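You operate a simulated robot arm through the tools that you are given. There is no shell and no other tool. Be economical: measure what you need, move in short steps, check, and stop when the job is done.

You run a simulated two-armed robot. Do the job below in one go: nothing can be reset, and whatever is moved stays where it is left.

JOB
On the air header, shut off air to the mixer and sheeter.
Fine: their gauges end at 0 bar, the other four branches end with air, the two supplies never join; use cross valves 4 and 7 and leave the valves you don't need.

The check looks at the end state, three seconds after you hand in, the way a careful person would. Anything else that was tipped, shoved, dropped, spilled or broken makes it a failure.

ROBOT AND FRAMES
Two 7-joint arms with fingered hands on one trunk, on a base that drives. Base frame: it is fixed to the floor where the robot stands at the start and does not move with it; the origin is under the middle of the robot, x ahead of it, y to its left, z up. Readings come in cm, rad, newtons and seconds.
The left shoulder is at the start at [7, 16.2, 126.7], the right one opposite. With the tool pointing down near the work surface each hand reaches from about 28 to 80 cm from the robot's upright axis, wherever it stands, measured 20 degrees to its own side. Places, roughly: number four valve lever [50, 10, 110]; number seven valve lever [50, -80, 110]. Payload 4 kg a hand.
Tool frame (each hand has its own): the origin (TCP) lies between the finger pads and is the grasp point; the fingertips stand 2.6 cm ahead of it; z points along the fingers, y is the line along which they close. The gripper opens to 13.2 cm. The gripper's body begins 7.3 cm behind the TCP. The gripper is a hand of 4 fingers: y runs from the thumb to the fingers, the wrist lies at [0, 0, -22.4] in the tool frame, and closing takes about 1.5 s.
Orientation is that of the tool frame in the base frame, as [roll, pitch, yaw] about the fixed x, y, z axes, in that order (R = Rz(yaw) Ry(pitch) Rx(roll)). With the fingers straight down and closing along the base's y, the tool's x points along the base's -x, its y along +y and its z along -z.

CONTROLS
- The arms move only by the tool play_rows. It takes "left_plan", "right_plan" or both (then of equal length, played together; a hand with none holds still); each is a list of rows, each a list of 6 numbers: the shift along the base's x, y, z in cm, then the turn, a rotation vector about the base's x, y, z in rad. In form: [[tx, ty, tz, rx, ry, rz], ...]. A call has 1 to 10 rows; each row shifts and turns the commanded pose from where the row before left it. "left_gripper" and "right_gripper" are, for a hand that has rows, the opening, from 0 (shut) to 1 (fully open), set as the call begins (left out, the last holds). A row lasts 0.2 s, in which the tool goes at most 5 cm and 0.15 rad; a call with a longer step from one row to the next is refused whole, and so is a gripper value outside its range. A pose out of reach is approached as far as the arm can. The call stops where the force on the tool passes 40 N (or 10 N more than at its start, if that is more) or the arm is blocked; 0.2 s more then pass. The fingers move at their own pace (about 4.5 cm/s each) and stop on an object; they squeeze with about 23 N. The grip force told is the motor's: it shows also when the fingers shut on nothing. Time passes only in rows, and 0.2 s behind the last, so rows that do not move let the fingers close. The reply holds the time, the measured pose of the TCP, the force on the tool along the base axes, the opening and the grip force, in the units named above and with some noise, with the torque about the TCP (base axes, N m) and any sound that the robot's microphone picked up.
- Cameras (640 x 400 px; columns grow to the right, rows downward): "scene" is now at [14.54, -3.87, 151.89]; the picture's right is [-0.34, -0.94, 0.00], its down [-0.44, 0.16, -0.89] and it looks along [0.83, -0.30, -0.46] (base axes); focal length 214 px, centre (320, 200). "left" rides on the left gripper at [-7.3, 0.6, -9.4] in its tool frame; the picture's right is [-0.08, -1.00, 0.00], its down [0.79, -0.06, -0.62] and it looks along [0.61, -0.05, 0.79] (tool axes); focal length 230 px, centre (320, 200). "right" rides on the right gripper at [7.3, 0.6, -9.4] in its tool frame; the picture's right is [-0.08, 1.00, 0.00], its down [-0.79, -0.06, -0.62] and it looks along [-0.61, -0.05, 0.79] (tool axes); focal length 230 px, centre (320, 200). There is no depth. A picture from a camera that has moved, and an enlarged one, comes with that camera's place and axes in the base frame and with its lens. The place of the scene camera against the robot may be out by one fixed shift of up to 2.5 cm in any direction.
- capture(camera): a new picture of that camera. No time passes.
- lift_body(by): slides the trunk up (or, below 0, down) by that many cm; the arms and the scene camera ride with it, the base frame stays. It gives what a move gives, with no picture.
- drive_base(legs): drives the robot by 1 to 6 legs, each [ahead, left, turn to the left] in cm, cm and rad, along the robot's own axes; the way and the turn of a leg run together, so that a leg with both is an arc; at most 150 cm and 3.142 rad a leg. The arms and the cameras ride along, it lands a little off, and it stops where it bumps. It gives what a move gives.
- preshape(shape, hand): the hand has 4 fingers and takes this shape, open, in about a second: jaw (thumb against the fingers, like two jaws); tri (thumb and two fingers); tip (a fingertip pinch); poke (one finger out to press); point (the index stretched); flat (the hand flat); cup (the hand cupped); fist (a fist). The gripper value then closes the fingers along that shape, each until it touches; the sizes above hold for jaw. It gives what a move gives, with no picture.
- aim_head(pan, tilt): turns the head with the scene camera to pan (to the left, within 1.501 rad either way) and tilt (down, from -0.506 to 1.204), counted from straight ahead of the robot. It gives what a move gives.
- zoom(camera, box): a new picture of the part [left, top, right, bottom] of that camera's present view, enlarged. No time passes.
- hand_in(): hands the job in; it is judged then, once.

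Go step by step. Nothing tells you exact positions but the pictures and the camera data: compare them with the known pose of the tool, close in by small moves and look again before you grip or let go. The budget is 120 turns and 92 pictures, counting those below and the enlarged ones. Unless the task says otherwise, let go and move clear before handing in, and close with one line.

The tools are called after ">>>" as name(argument=value, ...) on one line, values as JSON. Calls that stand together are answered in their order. play_rows: Moves the arms, as the interface text tells. Its arguments: {"type":"object","properties":{"left_plan":{"type":"array","items":{"type":"array","items":{"type":"number"}}},"left_gripper":{"type":"number"},"right_plan":{"type":"array","items":{"type":"array","items":{"type":"number"}}},"right_gripper":{"type":"number"}},"required":[]} The other tools are called the same way: lift_body (by) slides the trunk up or down; preshape (shape, hand) gives the hand a shape; drive_base (legs) drives the base; aim_head (pan, tilt) turns the head that bears the scene camera; capture (camera) takes a picture; zoom (camera, box) takes an enlarged picture of a part of a camera's view; hand_in () hands the job in.

At the start:

```text
time: 0.0
left_eef_pos: [40.59, 5.25, 143.11]
left_ee_rot: [3.14, -0.001, 3.14]
left_force: [-0.2, -0.2, 0.3]
left_wrist_torque: [0.04, -0.01, 0.01]
left_finger_gap: 13.19
left_finger_force: 0.1
left_shape: jaw
right_eef_pos: [42.44, -43.2, 100.02]
right_ee_rot: [-3.141, 0.0, -3.141]
right_force: [-0.4, -0.2, 0.5]
right_wrist_torque: [0.02, -0.01, 0.03]
right_finger_gap: 13.16
right_finger_force: 0.0
right_shape: jaw
trunk travel left (down, up): [-74.6, 19.4]
robot x, y, heading: [-0.16, 0.05, 0.001]
head pan, tilt: [-0.346, 0.48]
```

scene: 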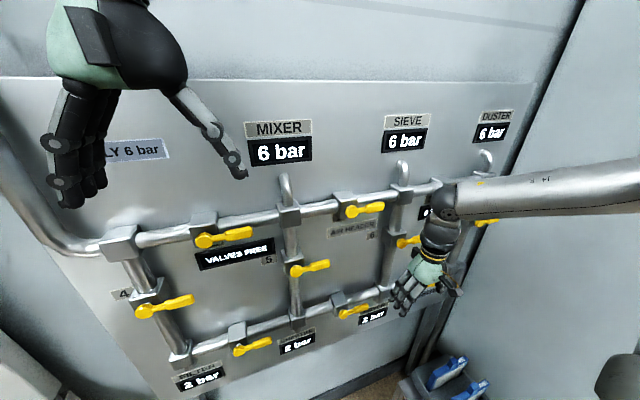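
right: 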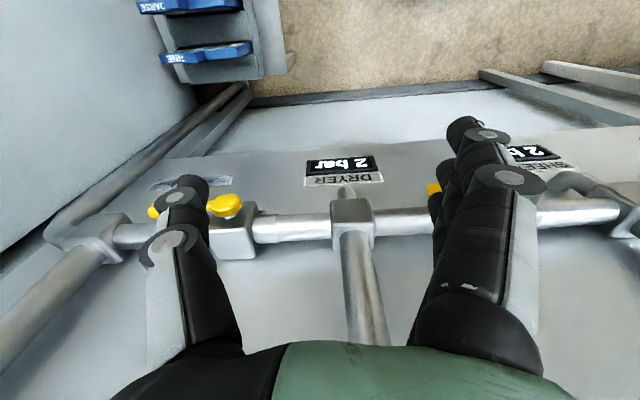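
left: 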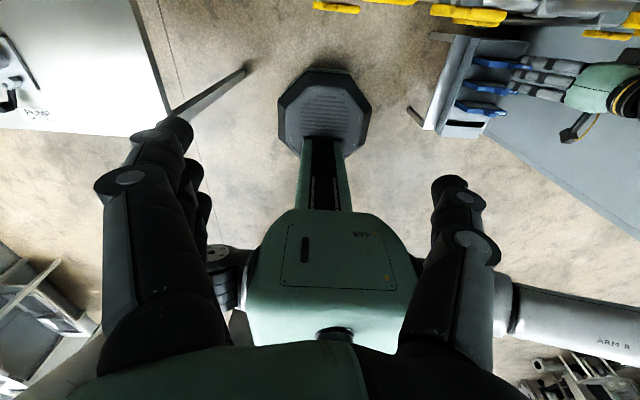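

The panel is a ladder network of pipes with yellow valves, and my arms block part of it. I'll look around with the head before moving anything.

>>> zoom(camera="scene", box=[80, 100, 340, 400])

>>> zoom(camera="scene", box=[300, 90, 560, 350])

```text
1.33 times, centred on (210, 250) of scene
camera zoom: at [14.54, -3.87, 151.89], right [-0.34, -0.94, 0.0], down [-0.44, 0.16, -0.89], along [0.83, -0.3, -0.46], focal length 286 px, centre (467, 133)
```

zoom: 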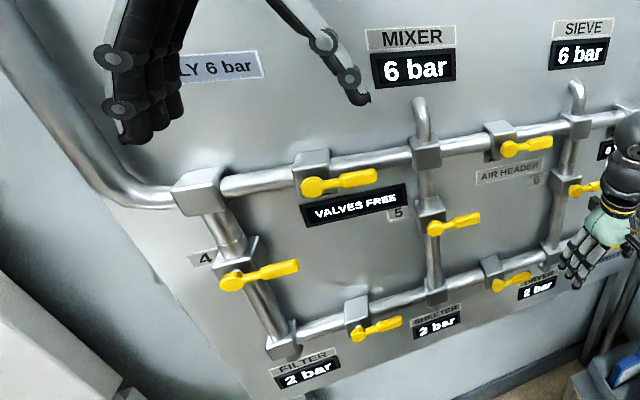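

```text
1.54 times, centred on (430, 220) of scene
camera zoom: at [14.54, -3.87, 151.89], right [-0.34, -0.94, 0.0], down [-0.44, 0.16, -0.89], along [0.83, -0.3, -0.46], focal length 330 px, centre (151, 169)
```

zoom: 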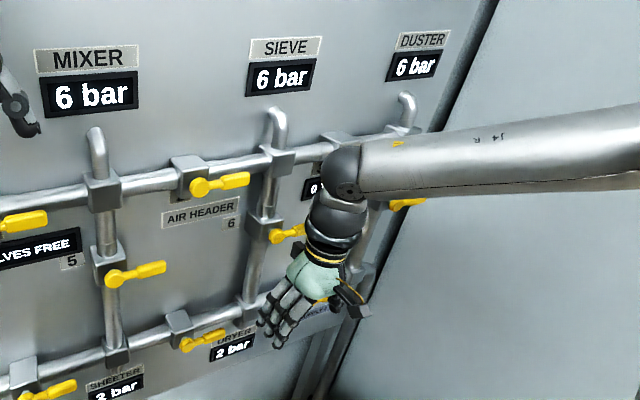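

The rows and cross valves look clear, but the right end is hidden. I'll back the robot off a little so that I can see the whole header and have room to point a hand forward.

>>> drive_base(legs=[[-20, 0, 0]])

>>> play_rows(right_plan=[[-2, 0, -5, 0, 0, 0], [0, 0, -5, 0, 0, 0], [0, 0, -5, 0, 0, 0], [0, 0, -5, 0, 0, 0], [0, 0, -5, 0, 0, 0], [0, 0, -5, 0, 0, 0]])

>>> aim_head(pan=-0.5, tilt=0.45)

>>> capture(camera="scene")

```text
time: 1.6
left_eef_pos: [21.48, 5.32, 142.91]
left_ee_rot: [-3.141, -0.001, -3.14]
left_force: [-0.1, 0.4, -1.2]
left_wrist_torque: [-0.05, 0.04, -0.02]
left_finger_gap: 13.19
left_finger_force: 0.1
left_shape: jaw
right_eef_pos: [23.25, -43.16, 99.88]
right_ee_rot: [3.141, -0.001, 3.141]
right_force: [-0.2, -0.1, 0.2]
right_wrist_torque: [-0.01, 0.0, 0.02]
right_finger_gap: 13.18
right_finger_force: 0.1
right_shape: jaw
trunk travel left (down, up): [-74.6, 19.4]
robot x, y, heading: [-19.83, -0.41, -0.001]
head pan, tilt: [-0.346, 0.48]
```

```text
refused: row 1 steps farther than a row can; nothing moved
```

```text
time: 2.3
left_eef_pos: [21.11, 5.29, 143.18]
left_ee_rot: [3.141, 0.001, 3.141]
left_force: [0.5, 0.2, -0.6]
left_wrist_torque: [-0.01, -0.03, 0.05]
left_finger_gap: 13.14
left_finger_force: 0.0
left_shape: jaw
right_eef_pos: [22.9, -43.28, 100.05]
right_ee_rot: [-3.141, 0.0, 3.138]
right_force: [1.0, 0.3, 0.3]
right_wrist_torque: [0.0, 0.01, -0.03]
right_finger_gap: 13.16
right_finger_force: 0.0
right_shape: jaw
trunk travel left (down, up): [-74.6, 19.4]
robot x, y, heading: [-19.47, 0.02, -0.002]
head pan, tilt: [-0.499, 0.45]
```

```text
86 pictures are left
camera scene: at [-5.59, -5.16, 152.18], right [-0.48, -0.88, 0.0], down [-0.38, 0.21, -0.9], along [0.79, -0.43, -0.43], focal length 214 px, centre (320, 200)
```

scene: 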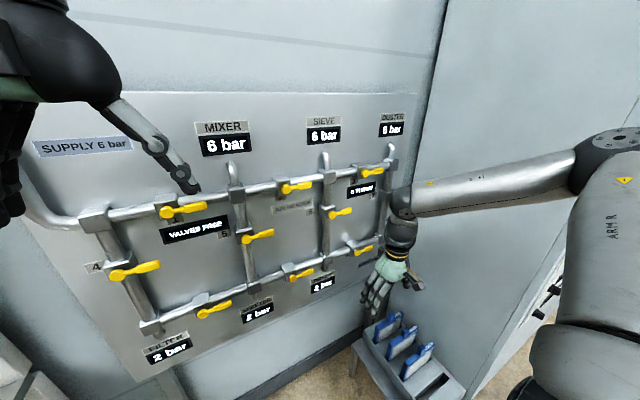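

>>> play_rows(right_plan=[[-3, 0, -3.5, 0, 0, 0], [-3, 0, -3.5, 0, 0, 0], [-3, 0, -3.5, 0, 0, 0], [0, 0, -4.5, 0, 0, 0], [0, 0, -4.5, 0, 0, 0], [0, 0, -4.5, 0, 0, 0], [0, 0, -4.5, 0, 0, 0]])

>>> aim_head(pan=-0.7, tilt=0.4)

>>> zoom(camera="scene", box=[130, 80, 450, 280])

```text
time: 3.9
left_eef_pos: [21.16, 5.37, 143.08]
left_ee_rot: [-3.141, 0.0, 3.141]
left_force: [-0.6, 0.4, 0.6]
left_wrist_torque: [0.05, -0.02, 0.02]
left_finger_gap: 13.19
left_finger_force: 0.0
left_shape: jaw
right_eef_pos: [14.19, -43.86, 75.57]
right_ee_rot: [3.141, 0.001, 3.141]
right_force: [-0.4, 0.6, -0.8]
right_wrist_torque: [0.04, 0.01, -0.01]
right_finger_gap: 13.18
right_finger_force: 0.2
right_shape: jaw
right hand out of reach, approached as far as the arm can: row 7
trunk travel left (down, up): [-74.6, 19.4]
robot x, y, heading: [-19.49, 0.11, -0.001]
head pan, tilt: [-0.499, 0.45]
```

```text
time: 4.6
left_eef_pos: [21.01, 5.3, 143.06]
left_ee_rot: [-3.141, -0.001, 3.141]
left_force: [0.1, -0.8, 0.3]
left_wrist_torque: [-0.02, 0.01, -0.02]
left_finger_gap: 13.16
left_finger_force: 0.0
left_shape: jaw
right_eef_pos: [14.11, -43.83, 75.71]
right_ee_rot: [-3.141, 0.0, 3.139]
right_force: [-0.4, -0.4, 0.9]
right_wrist_torque: [0.01, -0.01, 0.03]
right_finger_gap: 13.2
right_finger_force: 0.1
right_shape: jaw
trunk travel left (down, up): [-74.6, 19.4]
robot x, y, heading: [-19.69, 0.0, -0.002]
head pan, tilt: [-0.7, 0.4]
```

```text
2.00 times, centred on (290, 180) of scene
camera zoom: at [-6.55, -6.75, 152.64], right [-0.64, -0.76, 0.0], down [-0.3, 0.25, -0.92], along [0.7, -0.59, -0.39], focal length 429 px, centre (380, 240)
```

zoom: 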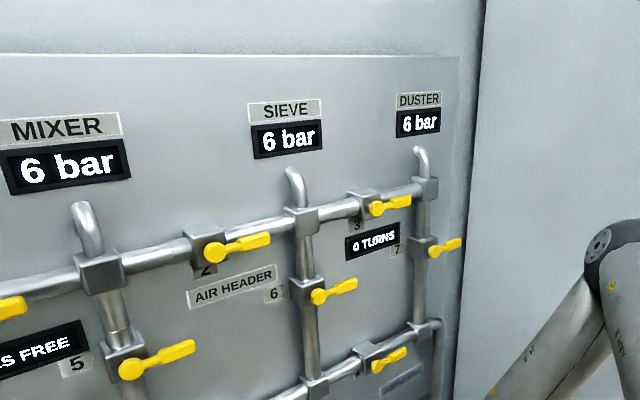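

The header is now clear: valves 1–3 along the top, 8–10 along the bottom, cross valves 4–7, 6 bar at top left and 2 bar at bottom right. All rail valves look open and all cross valves shut, so the plan is to close 1, 2, 8 and 9, then open 4 and 7. First I'll point the left hand forward with its fingers shut.

>>> play_rows(left_plan=[[1.5, 0.5, -1, 0, -0.1428, 0], [1.5, 0.5, -1, 0, -0.1428, 0], [1.5, 0.5, -1, 0, -0.1428, 0], [1.5, 0.5, -1, 0, -0.1428, 0], [1.5, 0.5, -1, 0, -0.1428, 0], [1.5, 0.5, -1, 0, -0.1428, 0], [1.5, 0.5, -1, 0, -0.1428, 0], [1, 0.5, -1, 0, -0.1428, 0], [1, 0.5, -1, 0, -0.1428, 0], [1, 0.5, -1, 0, -0.1428, 0]], left_gripper=0)

>>> play_rows(left_plan=[[0, 0, 0, 0, -0.1428, 0], [0, 0, 0, 0, 0, 0]])

>>> aim_head(pan=-0.1, tilt=0.45)

>>> capture(camera="left")

>>> capture(camera="scene")

```text
time: 6.8
left_eef_pos: [19.64, -6.86, 171.72]
left_ee_rot: [-3.118, 1.072, 3.141]
left_force: [0.1, -0.1, 0.1]
left_wrist_torque: [0.01, 0.01, 0.0]
left_finger_gap: 0.01
left_finger_force: 22.5
left_shape: jaw
left hand out of reach, approached as far as the arm can: row 1, 2, 3, 4, 5, 6, 7, 8, 9, 10
right_eef_pos: [14.06, -43.67, 75.64]
right_ee_rot: [-3.14, -0.001, 3.138]
right_force: [0.7, 0.5, 0.7]
right_wrist_torque: [-0.01, 0.02, 0.02]
right_finger_gap: 13.2
right_finger_force: 0.1
right_shape: jaw
trunk travel left (down, up): [-74.6, 19.4]
robot x, y, heading: [-19.66, -0.23, -0.003]
head pan, tilt: [-0.7, 0.4]
```

```text
time: 7.4
left_eef_pos: [18.88, -7.53, 172.54]
left_ee_rot: [-3.104, 1.112, 3.137]
left_force: [0.0, 0.0, 0.9]
left_wrist_torque: [0.0, -0.01, -0.01]
left_finger_gap: 0.0
left_finger_force: 23.0
left_shape: jaw
left hand out of reach, approached as far as the arm can: row 1
right_eef_pos: [14.15, -43.65, 75.53]
right_ee_rot: [3.142, 0.0, 3.14]
right_force: [0.2, 0.0, -0.6]
right_wrist_torque: [-0.02, -0.02, -0.01]
right_finger_gap: 13.19
right_finger_force: 0.0
right_shape: jaw
trunk travel left (down, up): [-74.6, 19.4]
robot x, y, heading: [-19.7, -0.16, -0.006]
head pan, tilt: [-0.7, 0.4]
```

```text
time: 8.4
left_eef_pos: [19.13, -7.21, 172.54]
left_ee_rot: [-3.092, 1.108, -3.131]
left_force: [0.4, -0.8, -0.7]
left_wrist_torque: [0.04, 0.05, 0.01]
left_finger_gap: 0.02
left_finger_force: 23.4
left_shape: jaw
right_eef_pos: [14.1, -43.9, 75.68]
right_ee_rot: [3.141, 0.0, 3.141]
right_force: [-0.3, 0.0, 0.1]
right_wrist_torque: [-0.01, 0.04, 0.02]
right_finger_gap: 13.19
right_finger_force: 0.1
right_shape: jaw
trunk travel left (down, up): [-74.6, 19.4]
robot x, y, heading: [-19.55, 0.11, -0.002]
head pan, tilt: [-0.099, 0.45]
```

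```text
84 pictures are left
camera left: at [14.12, -6.35, 183.31], right [0.0, -1.0, 0.09], down [-0.9, -0.04, -0.43], along [0.43, -0.08, -0.9], focal length 230 px, centre (320, 200)
```

left: 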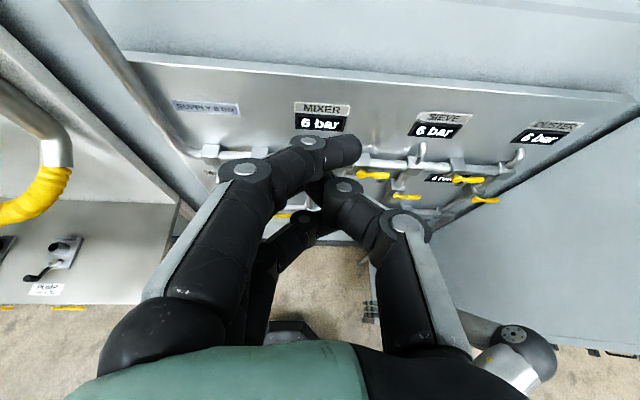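

```text
83 pictures are left
camera scene: at [-5.11, -4.41, 152.29], right [-0.39, -0.92, 0.0], down [-0.39, 0.17, -0.91], along [0.83, -0.35, -0.42], focal length 214 px, centre (320, 200)
```

scene: 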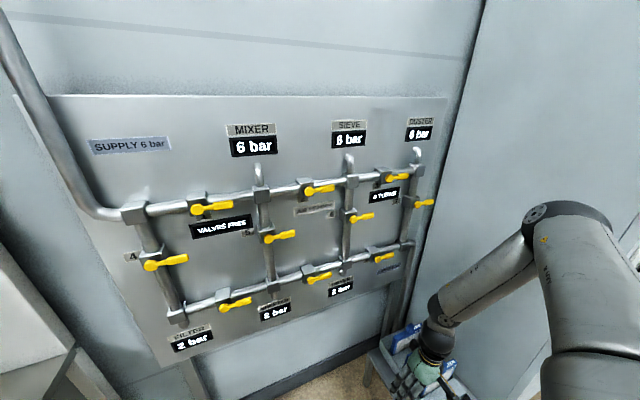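

The left arm went out of reach because the pose was too folded. I'll back off another 18 cm and extend the hand further forward and lower.

>>> drive_base(legs=[[-18, 0, 0]])

>>> play_rows(left_plan=[[4, 0, -2, 0, 0, 0], [4, 0, -2, 0, 0, 0], [4, 0, -2, 0, 0, 0], [4, 0, -2, 0, 0, 0], [2, 0, -3, 0, 0, 0], [0, 0, -3, 0, 0, 0], [0, 0, -3, 0, 0, 0], [0, 0, 0, 0, 0, 0], [0, 0, 0, 0, 0, 0]])

>>> capture(camera="scene")

```text
time: 9.9
left_eef_pos: [1.6, -7.04, 172.61]
left_ee_rot: [-3.087, 1.107, -3.128]
left_force: [0.7, 0.2, -0.4]
left_wrist_torque: [0.0, 0.0, -0.02]
left_finger_gap: 0.0
left_finger_force: 23.1
left_shape: jaw
right_eef_pos: [-3.49, -43.78, 75.51]
right_ee_rot: [-3.142, -0.002, 3.14]
right_force: [0.6, -0.4, -0.2]
right_wrist_torque: [0.0, 0.01, -0.01]
right_finger_gap: 13.21
right_finger_force: 0.0
right_shape: jaw
trunk travel left (down, up): [-74.6, 19.4]
robot x, y, heading: [-37.31, 0.04, 0.0]
head pan, tilt: [-0.099, 0.45]
```

```text
time: 11.9
left_eef_pos: [5.96, -6.79, 171.92]
left_ee_rot: [-2.942, 1.089, -3.036]
left_force: [-0.2, -0.7, 0.5]
left_wrist_torque: [0.01, 0.03, 0.01]
left_finger_gap: 0.0
left_finger_force: 22.5
left_shape: jaw
left hand out of reach, approached as far as the arm can: row 1, 2, 3, 4, 5, 6, 7
right_eef_pos: [-3.77, -43.83, 75.61]
right_ee_rot: [-3.141, 0.001, -3.14]
right_force: [0.0, 0.7, 0.1]
right_wrist_torque: [0.02, -0.02, -0.03]
right_finger_gap: 13.17
right_finger_force: 0.0
right_shape: jaw
trunk travel left (down, up): [-74.6, 19.4]
robot x, y, heading: [-37.32, 0.03, -0.001]
head pan, tilt: [-0.099, 0.45]
```

```text
82 pictures are left
camera scene: at [-22.31, -1.64, 152.17], right [-0.1, -1.0, 0.0], down [-0.43, 0.04, -0.9], along [0.9, -0.09, -0.44], focal length 214 px, centre (320, 200)
```

scene: 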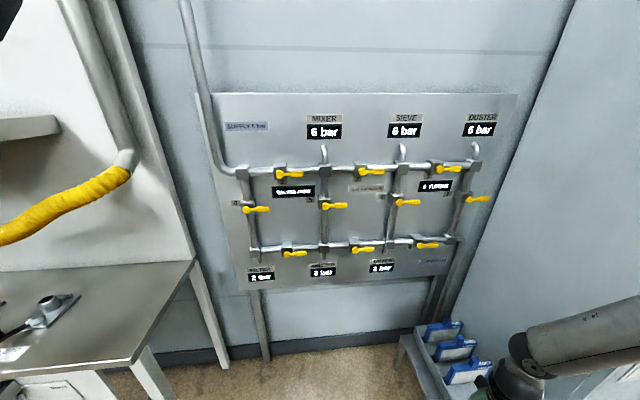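

The arm got stuck high up in an awkward posture. I'll turn the hand back down, lower it to a comfortable place on its own side, then rotate forward from there.

>>> play_rows(left_plan=[[1, 2, -2, 0, 0.14, 0], [1, 2, -2, 0, 0.14, 0], [1, 2, -2, 0, 0.14, 0], [1, 2, -2, 0, 0.14, 0], [1, 2, -3, 0, 0.14, 0], [1, 2, -3, 0, 0.14, 0], [1, 2, -3, 0, 0.14, 0], [1, 2, -4, 0, 0.1, 0], [0, 2, -4, 0, 0, 0], [0, 2, -4, 0, 0, 0]])

>>> play_rows(left_plan=[[0, 0, -4, 0, 0, 0], [0, 0, -4, 0, 0, 0], [0, 0, -4, 0, 0, 0], [0, 0, -4, 0, 0, 0], [0, 0, 0, 0, 0, 0]])

```text
time: 14.1
left_eef_pos: [14.01, 11.28, 141.25]
left_ee_rot: [-3.038, 0.001, -3.125]
left_force: [-0.4, 0.2, 0.3]
left_wrist_torque: [-0.03, 0.01, -0.02]
left_finger_gap: 0.0
left_finger_force: 23.4
left_shape: jaw
right_eef_pos: [-3.59, -43.72, 75.57]
right_ee_rot: [-3.14, -0.002, -3.14]
right_force: [-0.4, 0.6, 0.5]
right_wrist_torque: [0.0, 0.04, -0.01]
right_finger_gap: 13.19
right_finger_force: 0.1
right_shape: jaw
trunk travel left (down, up): [-74.6, 19.4]
robot x, y, heading: [-37.58, 0.29, -0.004]
head pan, tilt: [-0.099, 0.45]
```

```text
time: 15.3
left_eef_pos: [20.44, 10.55, 136.21]
left_ee_rot: [-3.041, -0.003, -3.129]
left_force: [-0.1, 0.2, -0.6]
left_wrist_torque: [-0.01, 0.02, 0.0]
left_finger_gap: 0.02
left_finger_force: 22.9
left_shape: jaw
left hand out of reach, approached as far as the arm can: row 1, 2, 3, 4
right_eef_pos: [-3.71, -43.8, 75.68]
right_ee_rot: [3.141, 0.001, -3.142]
right_force: [-0.7, 0.2, -0.1]
right_wrist_torque: [-0.02, 0.01, 0.0]
right_finger_gap: 13.17
right_finger_force: 0.1
right_shape: jaw
trunk travel left (down, up): [-74.6, 19.4]
robot x, y, heading: [-37.37, -0.05, -0.004]
head pan, tilt: [-0.099, 0.45]
```

>>> play_rows(left_plan=[[-2, 3, 0, -0.05, 0, 0], [-2, 3, 0, -0.05, 0, 0], [-2, 3, 0, 0, 0, 0], [-1, 3, 0, 0, 0, 0], [0, 3, 0, 0, 0, 0], [0, 3, -1, 0, 0, 0], [0, 0, -3, 0, 0, 0], [0, 0, -3, 0, 0, 0], [0, 0, -3, 0, 0, 0], [0, 0, -3, 0, 0, 0]])

>>> aim_head(pan=0.5, tilt=0.3)

>>> capture(camera="scene")

```text
time: 17.5
left_eef_pos: [22.77, 20.34, 135.35]
left_ee_rot: [-2.94, -0.004, -3.127]
left_force: [1.0, -0.6, 0.5]
left_wrist_torque: [-0.01, 0.0, 0.0]
left_finger_gap: 0.0
left_finger_force: 22.8
left_shape: jaw
left hand out of reach, approached as far as the arm can: row 1, 2, 3, 4, 5, 6, 7, 8, 9, 10
right_eef_pos: [-3.58, -43.8, 75.58]
right_ee_rot: [-3.14, 0.0, 3.141]
right_force: [0.2, -0.7, -0.3]
right_wrist_torque: [-0.01, -0.03, -0.02]
right_finger_gap: 13.2
right_finger_force: 0.1
right_shape: jaw
trunk travel left (down, up): [-74.6, 19.4]
robot x, y, heading: [-37.67, -0.04, 0.004]
head pan, tilt: [-0.099, 0.45]
```

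```text
time: 18.5
left_eef_pos: [22.54, 20.28, 135.48]
left_ee_rot: [-2.939, 0.0, -3.127]
left_force: [0.4, 0.4, 0.4]
left_wrist_torque: [0.05, -0.02, 0.01]
left_finger_gap: 0.0
left_finger_force: 23.3
left_shape: jaw
right_eef_pos: [-3.71, -43.96, 75.69]
right_ee_rot: [3.141, 0.0, -3.141]
right_force: [-0.5, 0.7, 0.2]
right_wrist_torque: [-0.01, 0.0, 0.02]
right_finger_gap: 13.18
right_finger_force: 0.1
right_shape: jaw
trunk travel left (down, up): [-74.6, 19.4]
robot x, y, heading: [-37.12, 0.12, -0.005]
head pan, tilt: [0.499, 0.3]
```

```text
81 pictures are left
camera scene: at [-23.23, 3.72, 153.56], right [0.48, -0.88, 0.0], down [-0.26, -0.14, -0.96], along [0.84, 0.46, -0.3], focal length 214 px, centre (320, 200)
```

scene: 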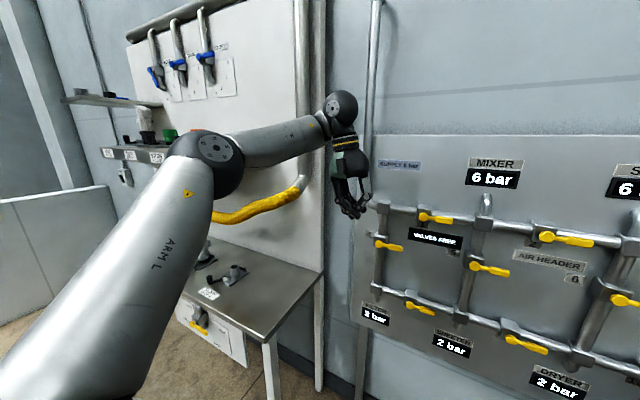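

>>> drive_base(legs=[[-12, 0, 0]])

>>> play_rows(left_plan=[[3, 0, 0, -0.06, -0.14, 0], [3, 0, 0.5, -0.06, -0.13, 0], [3, 0, 1, -0.06, -0.13, 0], [3, 0, 1.2, -0.02, -0.14, 0], [3, 0, 1.5, 0, -0.14, 0]])

```text
time: 19.7
left_eef_pos: [11.08, 20.38, 135.25]
left_ee_rot: [-2.94, -0.002, -3.127]
left_force: [0.0, 0.2, 0.2]
left_wrist_torque: [0.0, -0.03, -0.02]
left_finger_gap: 0.0
left_finger_force: 23.4
left_shape: jaw
right_eef_pos: [-15.42, -43.83, 75.65]
right_ee_rot: [3.141, 0.001, 3.141]
right_force: [-0.2, -0.3, -0.4]
right_wrist_torque: [0.01, -0.01, 0.02]
right_finger_gap: 13.17
right_finger_force: 0.0
right_shape: jaw
trunk travel left (down, up): [-74.6, 19.4]
robot x, y, heading: [-48.89, 0.14, -0.004]
head pan, tilt: [0.499, 0.3]
```

```text
refused: row 1 steps farther than a row can; nothing moved
```

>>> play_rows(left_plan=[[3, 0, 0, 0.05, -0.14, 0], [3, 0, 0.5, 0.05, -0.13, 0], [3, 0, 1, 0.05, -0.13, 0], [3, 0, 1.2, 0.05, -0.14, 0], [3, 0, 1.5, 0, -0.14, 0]])

```text
time: 20.9
left_eef_pos: [21.91, 16.79, 138.43]
left_ee_rot: [-2.994, 0.401, 3.138]
left_force: [-0.6, 0.0, -0.6]
left_wrist_torque: [0.01, -0.02, 0.0]
left_finger_gap: 0.0
left_finger_force: 23.4
left_shape: jaw
left hand out of reach, approached as far as the arm can: row 1, 2, 3, 4, 5
right_eef_pos: [-15.44, -43.97, 75.64]
right_ee_rot: [-3.14, 0.002, 3.141]
right_force: [-0.6, -0.2, 0.8]
right_wrist_torque: [0.02, -0.01, -0.02]
right_finger_gap: 13.2
right_finger_force: 0.1
right_shape: jaw
trunk travel left (down, up): [-74.6, 19.4]
robot x, y, heading: [-49.06, -0.23, -0.002]
head pan, tilt: [0.499, 0.3]
```

>>> play_rows(left_plan=[[0, 0, 0, 0, -0.14, 0], [0, 0, 0, 0, -0.14, 0], [0, 0, 0, 0, -0.14, 0], [0, 0, 0, 0, -0.14, 0], [0, 0, 0, 0, -0.14, 0], [0, 0, 0, 0, -0.14, 0], [0, 0, 0, 0, -0.14, 0], [0, 0, 0, 0, -0.14, 0], [0, 0, 0, 0, 0, 0]])

>>> capture(camera="scene")

```text
time: 22.9
left_eef_pos: [22.0, 16.9, 138.45]
left_ee_rot: [-2.995, 0.399, 3.138]
left_force: [-0.5, -0.7, 0.5]
left_wrist_torque: [0.01, 0.0, 0.0]
left_finger_gap: 0.0
left_finger_force: 22.9
left_shape: jaw
left hand out of reach, approached as far as the arm can: row 1, 2, 3, 4, 5, 6, 7, 8
right_eef_pos: [-15.39, -43.85, 75.73]
right_ee_rot: [3.141, -0.001, -3.141]
right_force: [0.5, -0.1, -1.0]
right_wrist_torque: [0.01, 0.02, 0.02]
right_finger_gap: 13.16
right_finger_force: 0.0
right_shape: jaw
trunk travel left (down, up): [-74.6, 19.4]
robot x, y, heading: [-49.38, -0.07, 0.005]
head pan, tilt: [0.499, 0.3]
```

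```text
80 pictures are left
camera scene: at [-35.0, 3.72, 153.56], right [0.48, -0.88, 0.0], down [-0.26, -0.14, -0.96], along [0.84, 0.46, -0.3], focal length 214 px, centre (320, 200)
```

scene: 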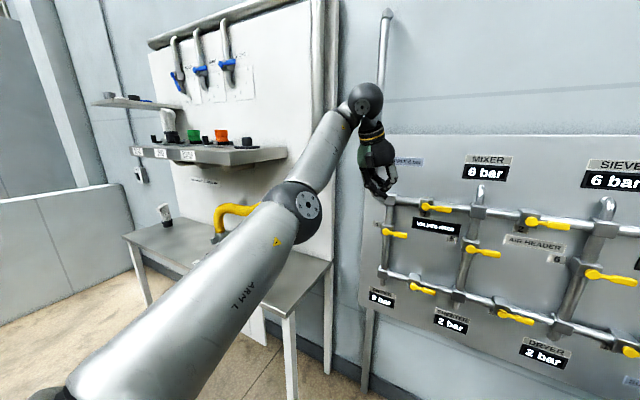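

The left arm seems jammed at a joint limit in this posture. I'll try the same forward turn with the right arm, which sits lower and more relaxed.

>>> play_rows(right_plan=[[1, 0, 4, 0, 0, 0], [1, 0, 4, 0, 0, 0], [1, 0, 4, 0, 0, 0], [1, 0, 4, 0, 0, 0], [1, 0, 4, 0, 0, 0], [1, 0, 4, 0, 0, 0], [0, 0, 0, 0, 0, 0]])

>>> play_rows(right_plan=[[2, 0, 0.5, 0, -0.14, 0], [2, 0, 0.5, 0, -0.14, 0], [2, 0, 0.5, 0, -0.14, 0], [2, 0, 0.5, 0, -0.14, 0], [2, 0, 0.5, 0, -0.14, 0], [2, 0, 0.5, 0, -0.14, 0], [0, 0, 0, 0, 0, 0]], right_gripper=0)

```text
time: 24.5
left_eef_pos: [21.9, 16.82, 138.5]
left_ee_rot: [-2.993, 0.397, 3.139]
left_force: [-0.3, 0.0, -0.2]
left_wrist_torque: [-0.04, 0.02, 0.0]
left_finger_gap: 0.04
left_finger_force: 23.7
left_shape: jaw
right_eef_pos: [-9.44, -43.79, 99.22]
right_ee_rot: [-3.141, 0.0, -3.14]
right_force: [0.3, -0.6, -0.2]
right_wrist_torque: [0.01, -0.04, 0.02]
right_finger_gap: 13.19
right_finger_force: 0.1
right_shape: jaw
trunk travel left (down, up): [-74.6, 19.4]
robot x, y, heading: [-49.03, 0.19, -0.003]
head pan, tilt: [0.499, 0.3]
```

```text
time: 26.1
left_eef_pos: [21.91, 16.89, 138.38]
left_ee_rot: [-2.995, 0.396, 3.138]
left_force: [-0.6, 0.2, -0.1]
left_wrist_torque: [-0.03, 0.01, 0.0]
left_finger_gap: 0.0
left_finger_force: 22.9
left_shape: jaw
right_eef_pos: [2.62, -43.72, 102.62]
right_ee_rot: [-3.137, 0.841, 3.141]
right_force: [-0.7, 0.4, -0.3]
right_wrist_torque: [0.02, 0.01, 0.0]
right_finger_gap: 0.0
right_finger_force: 0.0
right_shape: jaw
trunk travel left (down, up): [-74.6, 19.4]
robot x, y, heading: [-48.92, 0.07, 0.0]
head pan, tilt: [0.499, 0.3]
```

The right arm turns forward freely, so I'll finish the turn and use it for the work. The left hand can stay out of the way.

>>> play_rows(right_plan=[[2, 0, 0.5, 0, -0.146, 0], [2, 0, 0.5, 0, -0.146, 0], [1, 0, 0.5, 0, -0.146, 0], [1, 0, 0.5, 0, -0.146, 0], [1, 0, 0.5, 0, -0.146, 0], [0, 0, 0, 0, 0, 0], [0, 0, 0, 0, 0, 0]])

>>> capture(camera="right")

```text
time: 27.7
left_eef_pos: [21.95, 16.83, 138.47]
left_ee_rot: [-2.995, 0.397, 3.138]
left_force: [0.1, 0.6, 0.2]
left_wrist_torque: [0.02, -0.03, 0.03]
left_finger_gap: 0.03
left_finger_force: 23.2
left_shape: jaw
right_eef_pos: [9.48, -43.81, 105.16]
right_ee_rot: [-0.644, 1.57, -0.645]
right_force: [0.0, 0.2, 0.3]
right_wrist_torque: [0.04, -0.01, -0.02]
right_finger_gap: 0.0
right_finger_force: 22.6
right_shape: jaw
trunk travel left (down, up): [-74.6, 19.4]
robot x, y, heading: [-49.23, -0.22, 0.002]
head pan, tilt: [0.499, 0.3]
```

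```text
79 pictures are left
camera right: at [0.21, -43.3, 97.88], right [0.0, 1.0, 0.08], down [-0.62, -0.06, 0.78], along [0.79, -0.05, 0.62], focal length 230 px, centre (320, 200)
```

right: 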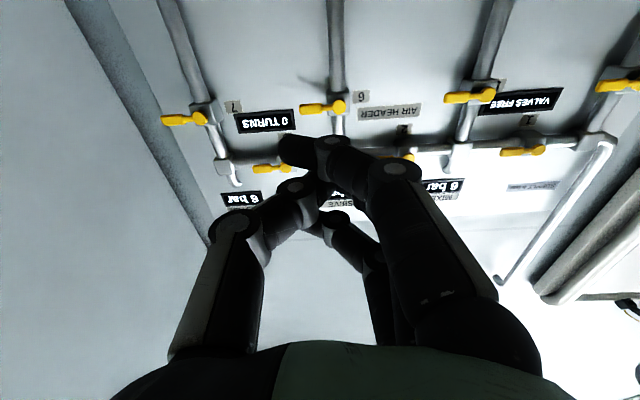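

The right camera gives good geometry: valve pivots near x 50, columns at y ≈ 20, −10, −40, −70, and valve 1 near [50, 5, 127]. Before driving closer I need to fold the left arm back.

>>> play_rows(left_plan=[[-3, 0, 0, 0, 0.1, 0], [-3, 0, 0, 0, 0.1, 0], [-3, 0, 0, 0, 0.1, 0], [-3, 0, 0, 0, 0.1, 0], [-3, 0, 1, 0, 0, 0], [-3, 0, 1, 0, 0, 0], [-3, 0, 1, 0, 0, 0], [-3, 0, 1, 0, 0, 0], [-3, 0, 1, 0, 0, 0], [-3, 0, 0, 0, 0, 0]])

```text
time: 29.9
left_eef_pos: [-7.89, 17.41, 144.16]
left_ee_rot: [-2.995, -0.001, 3.139]
left_force: [-0.6, -0.4, -0.6]
left_wrist_torque: [-0.03, -0.04, -0.01]
left_finger_gap: 0.01
left_finger_force: 23.3
left_shape: jaw
left hand out of reach, approached as far as the arm can: row 1, 10
right_eef_pos: [9.36, -43.73, 105.25]
right_ee_rot: [-0.482, 1.57, -0.483]
right_force: [-1.3, 1.1, 0.0]
right_wrist_torque: [0.01, 0.02, 0.02]
right_finger_gap: 0.0
right_finger_force: 23.0
right_shape: jaw
trunk travel left (down, up): [-74.6, 19.4]
robot x, y, heading: [-49.28, 0.1, 0.001]
head pan, tilt: [0.499, 0.3]
```

>>> drive_base(legs=[[31, 8, 0]])

>>> play_rows(right_plan=[[0, 4, 3, 0, 0, 0], [0, 4, 3, 0, 0, 0], [0, 4, 3, 0, 0, 0], [0, 4, 3, 0, 0, 0], [0, 4, 3, 0, 0, 0], [0, 4, 3, 0, 0, 0], [0, 4, 3, 0, 0, 0], [0, 4, 3, 0, 0, 0], [0, 0, 3, 0, 0, 0], [0, 0, 0, 0, 0, 0]])

>>> aim_head(pan=-0.2, tilt=0.55)

>>> capture(camera="right")

>>> capture(camera="scene")

```text
time: 32.1
left_eef_pos: [23.49, 25.42, 144.14]
left_ee_rot: [-2.994, -0.003, 3.14]
left_force: [-0.3, -0.2, -0.6]
left_wrist_torque: [0.01, 0.02, 0.02]
left_finger_gap: 0.0
left_finger_force: 22.9
left_shape: jaw
right_eef_pos: [40.51, -35.81, 105.19]
right_ee_rot: [0.041, 1.57, 0.042]
right_force: [0.8, -0.2, -0.2]
right_wrist_torque: [-0.01, 0.0, -0.03]
right_finger_gap: 0.0
right_finger_force: 23.4
right_shape: jaw
trunk travel left (down, up): [-74.6, 19.4]
robot x, y, heading: [-18.08, 8.5, 0.001]
head pan, tilt: [0.499, 0.3]
```

```text
time: 34.5
left_eef_pos: [23.45, 25.47, 144.0]
left_ee_rot: [-2.993, -0.003, 3.138]
left_force: [0.4, 0.0, -1.1]
left_wrist_torque: [0.01, 0.0, 0.01]
left_finger_gap: 0.01
left_finger_force: 22.6
left_shape: jaw
right_eef_pos: [41.82, -6.82, 130.9]
right_ee_rot: [-1.468, 1.465, -1.541]
right_force: [0.8, 0.0, 0.4]
right_wrist_torque: [-0.02, -0.04, 0.0]
right_finger_gap: 0.0
right_finger_force: 22.7
right_shape: jaw
right hand out of reach, approached as far as the arm can: row 9
trunk travel left (down, up): [-74.6, 19.4]
robot x, y, heading: [-18.19, 8.0, -0.004]
head pan, tilt: [0.499, 0.3]
stopped in row 10 (right hand): the arm was blocked; the commanded pose is now the measured one
```

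```text
time: 35.5
left_eef_pos: [23.5, 25.38, 143.92]
left_ee_rot: [-2.994, -0.005, 3.137]
left_force: [0.2, 0.7, 0.6]
left_wrist_torque: [-0.02, 0.03, -0.03]
left_finger_gap: 0.02
left_finger_force: 23.5
left_shape: jaw
right_eef_pos: [41.83, -7.05, 130.79]
right_ee_rot: [-1.478, 1.465, -1.552]
right_force: [0.6, -0.9, 0.3]
right_wrist_torque: [0.02, -0.03, -0.01]
right_finger_gap: 0.02
right_finger_force: 23.0
right_shape: jaw
trunk travel left (down, up): [-74.6, 19.4]
robot x, y, heading: [-17.8, 7.75, -0.005]
head pan, tilt: [-0.201, 0.55]
```

```text
78 pictures are left
camera right: at [32.54, -6.51, 123.46], right [0.07, 1.0, -0.03], down [-0.62, 0.07, 0.78], along [0.78, -0.04, 0.62], focal length 230 px, centre (320, 200)
```

right: 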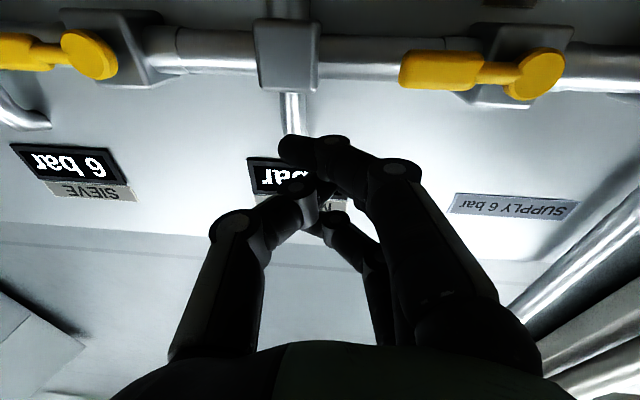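

```text
77 pictures are left
camera scene: at [-3.28, 5.53, 151.27], right [-0.2, -0.98, 0.0], down [-0.51, 0.1, -0.85], along [0.84, -0.17, -0.52], focal length 214 px, centre (320, 200)
```

scene: 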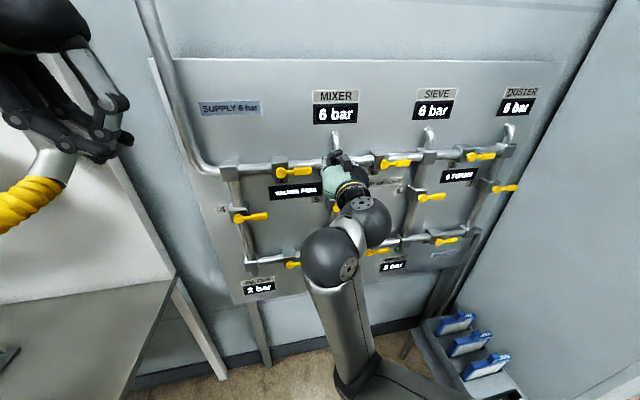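

The right arm is near its upper limit, so I'll raise the trunk 12 cm. I'll also shape the right hand into a one-finger poke for clean pushing, then look.

>>> lift_body(by=12)

>>> preshape(hand="right", shape="poke")

>>> capture(camera="right")

```text
time: 37.0
left_eef_pos: [23.64, 25.38, 155.97]
left_ee_rot: [-2.993, -0.006, 3.138]
left_force: [1.2, -0.2, -0.1]
left_wrist_torque: [0.03, -0.04, -0.01]
left_finger_gap: 0.01
left_finger_force: 23.4
left_shape: jaw
right_eef_pos: [41.81, -6.91, 142.78]
right_ee_rot: [-1.489, 1.462, -1.562]
right_force: [-0.9, 0.6, 0.4]
right_wrist_torque: [0.03, -0.01, 0.02]
right_finger_gap: 0.0
right_finger_force: 23.2
right_shape: jaw
trunk travel left (down, up): [-86.6, 7.4]
robot x, y, heading: [-18.12, 7.94, -0.002]
head pan, tilt: [-0.201, 0.55]
```

```text
time: 38.0
left_eef_pos: [23.56, 25.3, 155.99]
left_ee_rot: [-2.995, -0.003, 3.136]
left_force: [0.3, 0.2, 1.3]
left_wrist_torque: [0.02, -0.01, -0.04]
left_finger_gap: 0.0
left_finger_force: 22.7
left_shape: jaw
right_eef_pos: [41.75, -7.0, 142.94]
right_ee_rot: [-1.486, 1.465, -1.559]
right_force: [-0.6, -0.4, -0.4]
right_wrist_torque: [0.04, -0.02, -0.02]
right_finger_gap: 0.0
right_finger_force: 0.1
right_shape: poke
trunk travel left (down, up): [-86.6, 7.4]
robot x, y, heading: [-18.07, 8.13, -0.0]
head pan, tilt: [-0.201, 0.55]
```

```text
76 pictures are left
camera right: at [32.55, -6.52, 135.42], right [0.07, 1.0, -0.03], down [-0.62, 0.07, 0.78], along [0.78, -0.04, 0.62], focal length 230 px, centre (320, 200)
```

right: 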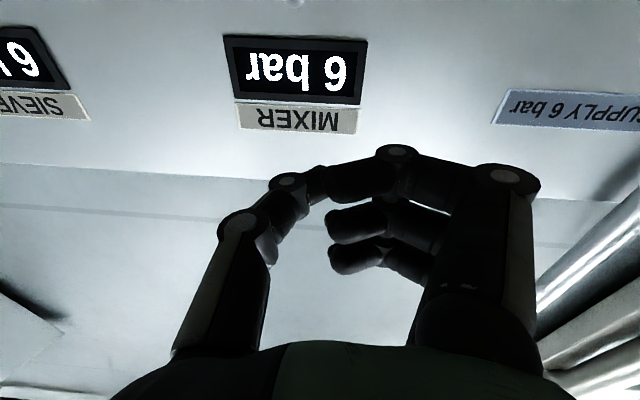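

>>> play_rows(right_plan=[[0, 0, -1, 0, 0, 0], [0, 0, -1, 0, 0, 0], [0, 0, -1, 0, 0, 0], [0, 0, -1, 0, 0, 0], [0, 0, -1, 0, 0, 0], [0, 0, -1, 0, 0, 0], [0, 0, 0, 0, 0, 0]], right_gripper=1)

>>> capture(camera="right")

```text
time: 39.5
left_eef_pos: [23.42, 25.34, 156.17]
left_ee_rot: [-2.995, -0.005, 3.138]
left_force: [-0.8, 0.7, -0.3]
left_wrist_torque: [0.0, 0.02, -0.03]
left_finger_gap: 0.01
left_finger_force: 22.9
left_shape: jaw
right_eef_pos: [42.04, -6.86, 136.74]
right_ee_rot: [-1.482, 1.468, -1.555]
right_force: [0.7, 1.0, 0.1]
right_wrist_torque: [-0.02, -0.02, 0.0]
right_finger_gap: 0.0
right_finger_force: 0.1
right_shape: poke
trunk travel left (down, up): [-86.6, 7.4]
robot x, y, heading: [-18.27, 8.1, -0.0]
head pan, tilt: [-0.201, 0.55]
```

```text
75 pictures are left
camera right: at [32.58, -6.42, 129.36], right [0.07, 1.0, -0.03], down [-0.62, 0.06, 0.78], along [0.78, -0.04, 0.62], focal length 230 px, centre (320, 200)
```

right: 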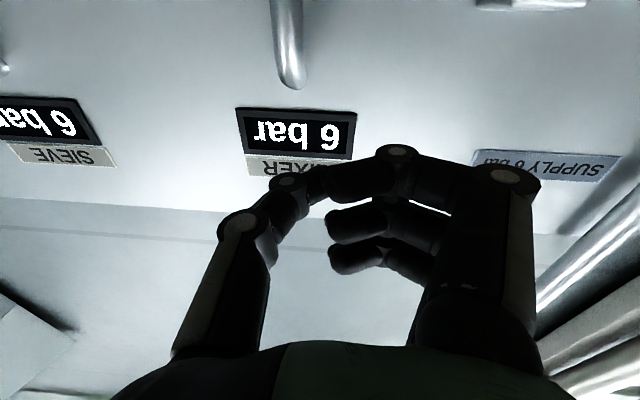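

>>> preshape(hand="right", shape="point")

>>> capture(camera="right")

```text
time: 40.5
left_eef_pos: [23.41, 25.35, 155.97]
left_ee_rot: [-2.994, -0.006, 3.138]
left_force: [0.2, -0.2, -0.5]
left_wrist_torque: [0.05, 0.05, -0.01]
left_finger_gap: 0.01
left_finger_force: 23.0
left_shape: jaw
right_eef_pos: [41.82, -6.8, 136.73]
right_ee_rot: [-1.483, 1.47, -1.555]
right_force: [0.2, 0.4, -0.6]
right_wrist_torque: [-0.02, -0.03, 0.0]
right_finger_gap: 12.6
right_finger_force: 0.0
right_shape: point
trunk travel left (down, up): [-86.6, 7.4]
robot x, y, heading: [-18.38, 8.54, -0.002]
head pan, tilt: [-0.201, 0.55]
```

```text
74 pictures are left
camera right: at [32.58, -6.43, 129.37], right [0.07, 1.0, -0.03], down [-0.62, 0.06, 0.78], along [0.78, -0.04, 0.62], focal length 230 px, centre (320, 200)
```

right: 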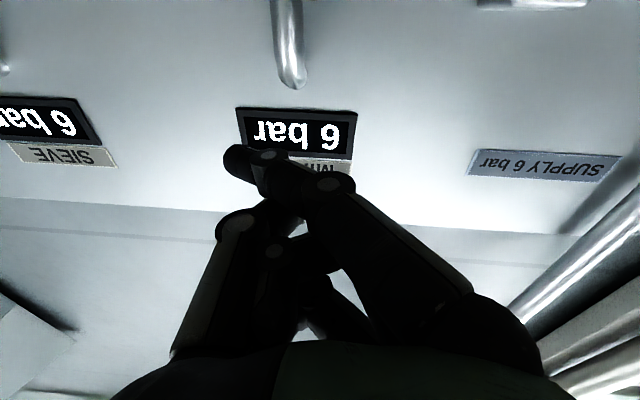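

>>> play_rows(right_plan=[[0, 0, -1, 0, 0, 0], [0, 0, 0, 0, 0, 0], [0, 0, 0, 0, 0, 0], [0, 0, 0, 0, 0, 0]], right_gripper=1)

>>> capture(camera="right")

```text
time: 41.5
left_eef_pos: [23.56, 25.25, 156.02]
left_ee_rot: [-2.993, -0.004, 3.138]
left_force: [-0.4, -0.8, 0.4]
left_wrist_torque: [0.02, 0.0, 0.0]
left_finger_gap: 0.0
left_finger_force: 23.2
left_shape: jaw
right_eef_pos: [41.68, -6.8, 135.74]
right_ee_rot: [-1.484, 1.468, -1.559]
right_force: [0.4, 0.6, 0.0]
right_wrist_torque: [0.03, 0.02, -0.04]
right_finger_gap: 12.62
right_finger_force: 0.1
right_shape: point
trunk travel left (down, up): [-86.6, 7.4]
robot x, y, heading: [-17.99, 7.9, -0.003]
head pan, tilt: [-0.201, 0.55]
```

```text
73 pictures are left
camera right: at [32.54, -6.43, 128.38], right [0.07, 1.0, -0.03], down [-0.62, 0.06, 0.78], along [0.78, -0.04, 0.62], focal length 230 px, centre (320, 200)
```

right: 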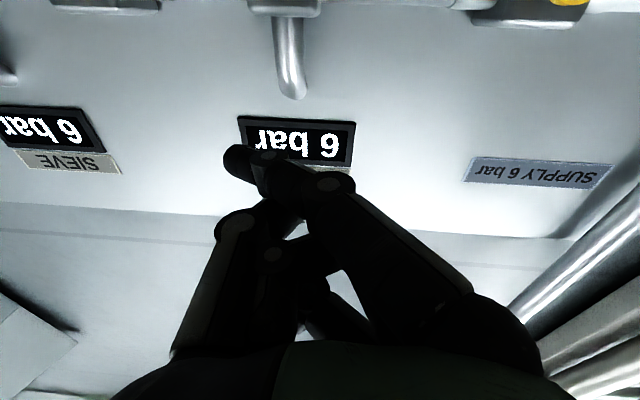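

>>> aim_head(pan=-0.25, tilt=0.5)

>>> zoom(camera="scene", box=[200, 80, 440, 230])

```text
time: 42.1
left_eef_pos: [23.51, 25.36, 155.96]
left_ee_rot: [-2.994, -0.002, 3.137]
left_force: [-0.1, -0.4, -0.1]
left_wrist_torque: [0.02, 0.01, 0.01]
left_finger_gap: 0.0
left_finger_force: 23.0
left_shape: jaw
right_eef_pos: [41.81, -6.81, 135.81]
right_ee_rot: [-1.484, 1.466, -1.555]
right_force: [-0.5, 0.0, 0.6]
right_wrist_torque: [0.02, -0.02, -0.02]
right_finger_gap: 12.6
right_finger_force: 0.1
right_shape: point
trunk travel left (down, up): [-86.6, 7.4]
robot x, y, heading: [-17.97, 7.87, -0.005]
head pan, tilt: [-0.25, 0.499]
```

```text
2.67 times, centred on (320, 155) of scene
camera zoom: at [-3.26, 5.04, 163.72], right [-0.25, -0.97, 0.0], down [-0.46, 0.12, -0.88], along [0.85, -0.22, -0.48], focal length 572 px, centre (320, 320)
```

zoom: 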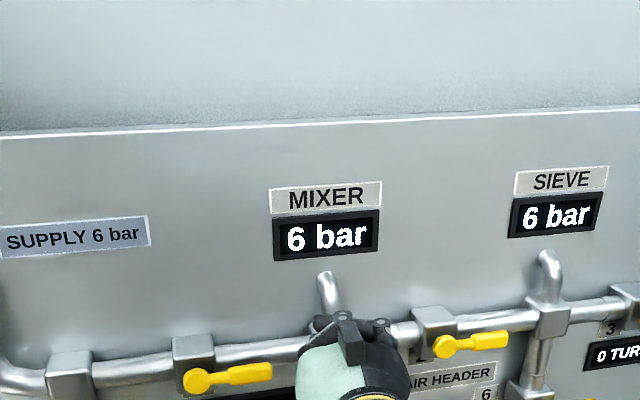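

>>> preshape(hand="right", shape="tip")

>>> play_rows(right_plan=[[0, 0, 0, 0, 0, 0], [0, 0, 0, 0, 0, 0], [0, 0, 0, 0, 0, 0], [0, 0, 0, 0, 0, 0], [0, 0, 0, 0, 0, 0], [0, 0, 0, 0, 0, 0], [0, 0, 0, 0, 0, 0]], right_gripper=0)

>>> capture(camera="right")

```text
time: 43.0
left_eef_pos: [23.5, 25.35, 156.08]
left_ee_rot: [-2.995, -0.005, 3.138]
left_force: [0.2, 0.1, 0.4]
left_wrist_torque: [0.0, 0.02, -0.02]
left_finger_gap: 0.0
left_finger_force: 23.3
left_shape: jaw
right_eef_pos: [41.8, -6.9, 135.74]
right_ee_rot: [-1.485, 1.468, -1.554]
right_force: [-0.3, 0.2, -0.9]
right_wrist_torque: [0.02, 0.05, -0.01]
right_finger_gap: 13.18
right_finger_force: 0.0
right_shape: tip
trunk travel left (down, up): [-86.6, 7.4]
robot x, y, heading: [-17.87, 8.06, -0.005]
head pan, tilt: [-0.25, 0.499]
```

```text
time: 44.6
left_eef_pos: [23.51, 25.45, 156.06]
left_ee_rot: [-2.996, -0.004, 3.139]
left_force: [-1.2, -0.7, 1.3]
left_wrist_torque: [-0.02, 0.02, 0.01]
left_finger_gap: 0.0
left_finger_force: 23.2
left_shape: jaw
right_eef_pos: [41.77, -6.87, 135.76]
right_ee_rot: [-1.484, 1.467, -1.557]
right_force: [-0.1, -0.5, 0.3]
right_wrist_torque: [-0.02, -0.01, 0.0]
right_finger_gap: 0.0
right_finger_force: 0.1
right_shape: tip
trunk travel left (down, up): [-86.6, 7.4]
robot x, y, heading: [-17.9, 7.93, 0.003]
head pan, tilt: [-0.25, 0.499]
```

```text
71 pictures are left
camera right: at [32.54, -6.41, 128.39], right [0.07, 1.0, -0.03], down [-0.62, 0.06, 0.78], along [0.78, -0.04, 0.62], focal length 230 px, centre (320, 200)
```

right: 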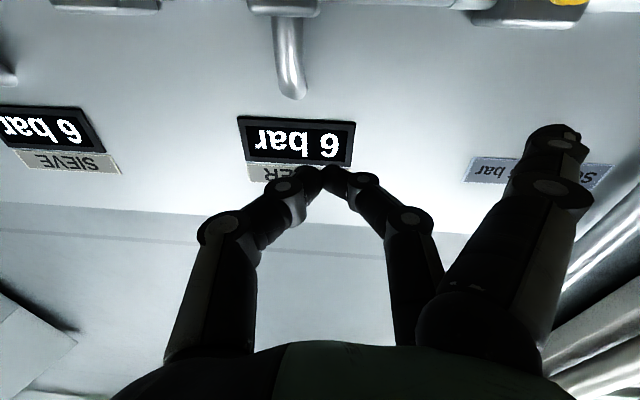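

Tip shape leaves a finger splayed, so the closed jaw is the best pusher. I'll go back to it and line up above valve 1's handle (y ≈ 0, z ≈ 126), still short of the panel.

>>> preshape(hand="right", shape="jaw")

>>> play_rows(right_plan=[[0, 2, 0, 0, 0, 0], [0, 2, 0, 0, 0, 0.07], [0, 2, 0, 0, 0, 0], [0, 0, -1, 0, 0, 0], [0, 0, -1, 0, 0, 0], [0, 0, -1, 0, 0, 0], [0, 0, 0, 0, 0, 0], [0, 0, 0, 0, 0, 0], [0, 0, 0, 0, 0, 0]], right_gripper=0)

>>> capture(camera="right")

```text
time: 45.5
left_eef_pos: [23.59, 25.34, 155.93]
left_ee_rot: [-2.995, -0.004, 3.138]
left_force: [0.1, 0.0, 0.6]
left_wrist_torque: [0.0, -0.03, 0.01]
left_finger_gap: 0.03
left_finger_force: 23.1
left_shape: jaw
right_eef_pos: [41.81, -6.78, 135.75]
right_ee_rot: [-1.482, 1.466, -1.556]
right_force: [0.4, 0.4, -0.3]
right_wrist_torque: [-0.03, 0.03, 0.02]
right_finger_gap: 13.2
right_finger_force: 0.1
right_shape: jaw
trunk travel left (down, up): [-86.6, 7.4]
robot x, y, heading: [-18.05, 8.03, 0.001]
head pan, tilt: [-0.25, 0.499]
```

```text
time: 47.5
left_eef_pos: [23.46, 25.26, 155.96]
left_ee_rot: [-2.995, -0.005, 3.139]
left_force: [0.3, 0.4, 0.2]
left_wrist_torque: [0.04, -0.02, 0.02]
left_finger_gap: 0.0
left_finger_force: 22.5
left_shape: jaw
right_eef_pos: [41.68, -0.94, 132.72]
right_ee_rot: [-1.485, 1.468, -1.487]
right_force: [1.1, 0.1, -1.1]
right_wrist_torque: [-0.01, 0.02, 0.0]
right_finger_gap: 0.0
right_finger_force: 23.0
right_shape: jaw
trunk travel left (down, up): [-86.6, 7.4]
robot x, y, heading: [-18.2, 8.01, 0.002]
head pan, tilt: [-0.25, 0.499]
```

```text
70 pictures are left
camera right: at [32.44, -1.11, 125.41], right [0.0, 1.0, -0.02], down [-0.62, 0.02, 0.78], along [0.78, 0.01, 0.62], focal length 230 px, centre (320, 200)
```

right: 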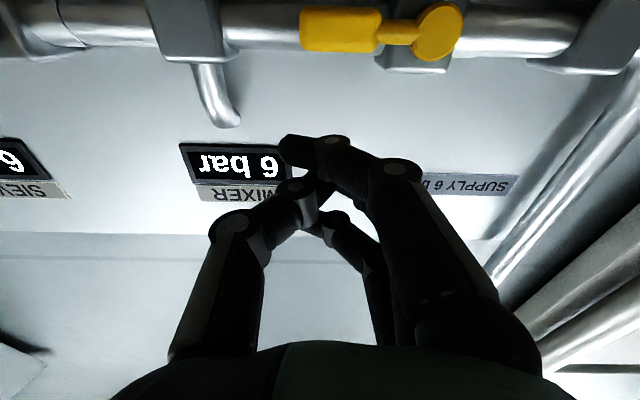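

Valve 1's handle spans y −2.4 to 6 at z ≈ 126, and my fingers are 6.7 cm above it. I'll move in over the handle and press down gently.

>>> play_rows(right_plan=[[2, 0, 0, 0, 0, 0], [2, 0, 0, 0, 0, 0], [2, 0, 0, 0, 0, 0], [0.5, 0, 0, 0, 0, 0], [0, 0, -1, 0, 0, 0], [0, 0, -1, 0, 0, 0], [0, 0, -1, 0, 0, 0], [0, 0, -1, 0, 0, 0], [0, 0, 0, 0, 0, 0]])

>>> capture(camera="right")

```text
time: 49.5
left_eef_pos: [23.08, 25.45, 156.08]
left_ee_rot: [-2.992, 0.0, 3.139]
left_force: [0.6, 0.4, 0.2]
left_wrist_torque: [0.02, 0.01, -0.03]
left_finger_gap: 0.0
left_finger_force: 23.0
left_shape: jaw
right_eef_pos: [47.84, -0.78, 129.76]
right_ee_rot: [-1.309, 1.466, -1.315]
right_force: [5.6, -0.1, 35.3]
right_wrist_torque: [-0.39, -0.79, 0.02]
right_finger_gap: 0.02
right_finger_force: 23.0
right_shape: jaw
trunk travel left (down, up): [-86.6, 7.4]
robot x, y, heading: [-18.06, 8.37, -0.003]
head pan, tilt: [-0.25, 0.499]
```

```text
69 pictures are left
camera right: at [38.69, -1.02, 122.23], right [0.0, 1.0, -0.02], down [-0.64, 0.02, 0.77], along [0.77, 0.01, 0.64], focal length 230 px, centre (320, 200)
```

right: 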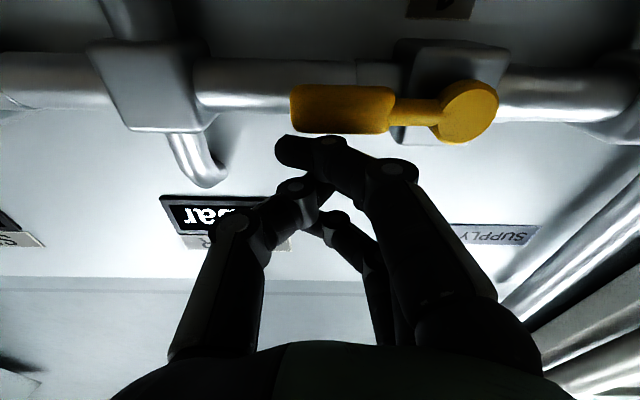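

>>> play_rows(right_plan=[[0, 0, -0.5, 0, 0, 0], [0, 0, -0.5, 0, 0, 0], [0, 0, 0, 0, 0, 0]])

>>> capture(camera="right")

```text
time: 49.9
left_eef_pos: [23.31, 25.37, 155.94]
left_ee_rot: [-2.994, -0.003, 3.14]
left_force: [0.0, 0.4, 0.1]
left_wrist_torque: [0.02, 0.04, 0.03]
left_finger_gap: 0.0
left_finger_force: 23.0
left_shape: jaw
right_eef_pos: [47.92, -0.81, 129.65]
right_ee_rot: [-1.185, 1.464, -1.187]
right_force: [-10.2, 4.9, 11.2]
right_wrist_torque: [-0.06, 0.07, -0.07]
right_finger_gap: 0.0
right_finger_force: 23.0
right_shape: jaw
trunk travel left (down, up): [-86.6, 7.4]
robot x, y, heading: [-18.06, 8.16, -0.004]
head pan, tilt: [-0.25, 0.499]
stopped in row 2 (right hand): the force on the tool passed its limit at 49 N (the readings are from after the stop); the commanded pose is now the measured one
```

```text
68 pictures are left
camera right: at [38.95, -0.99, 122.11], right [0.0, 1.0, -0.02], down [-0.65, 0.02, 0.76], along [0.76, 0.01, 0.65], focal length 230 px, centre (320, 200)
```

right: 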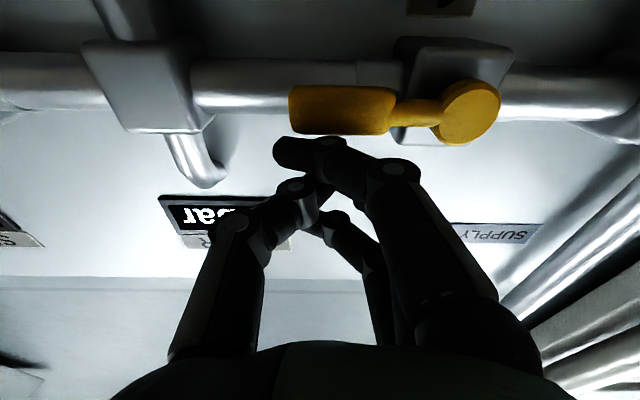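

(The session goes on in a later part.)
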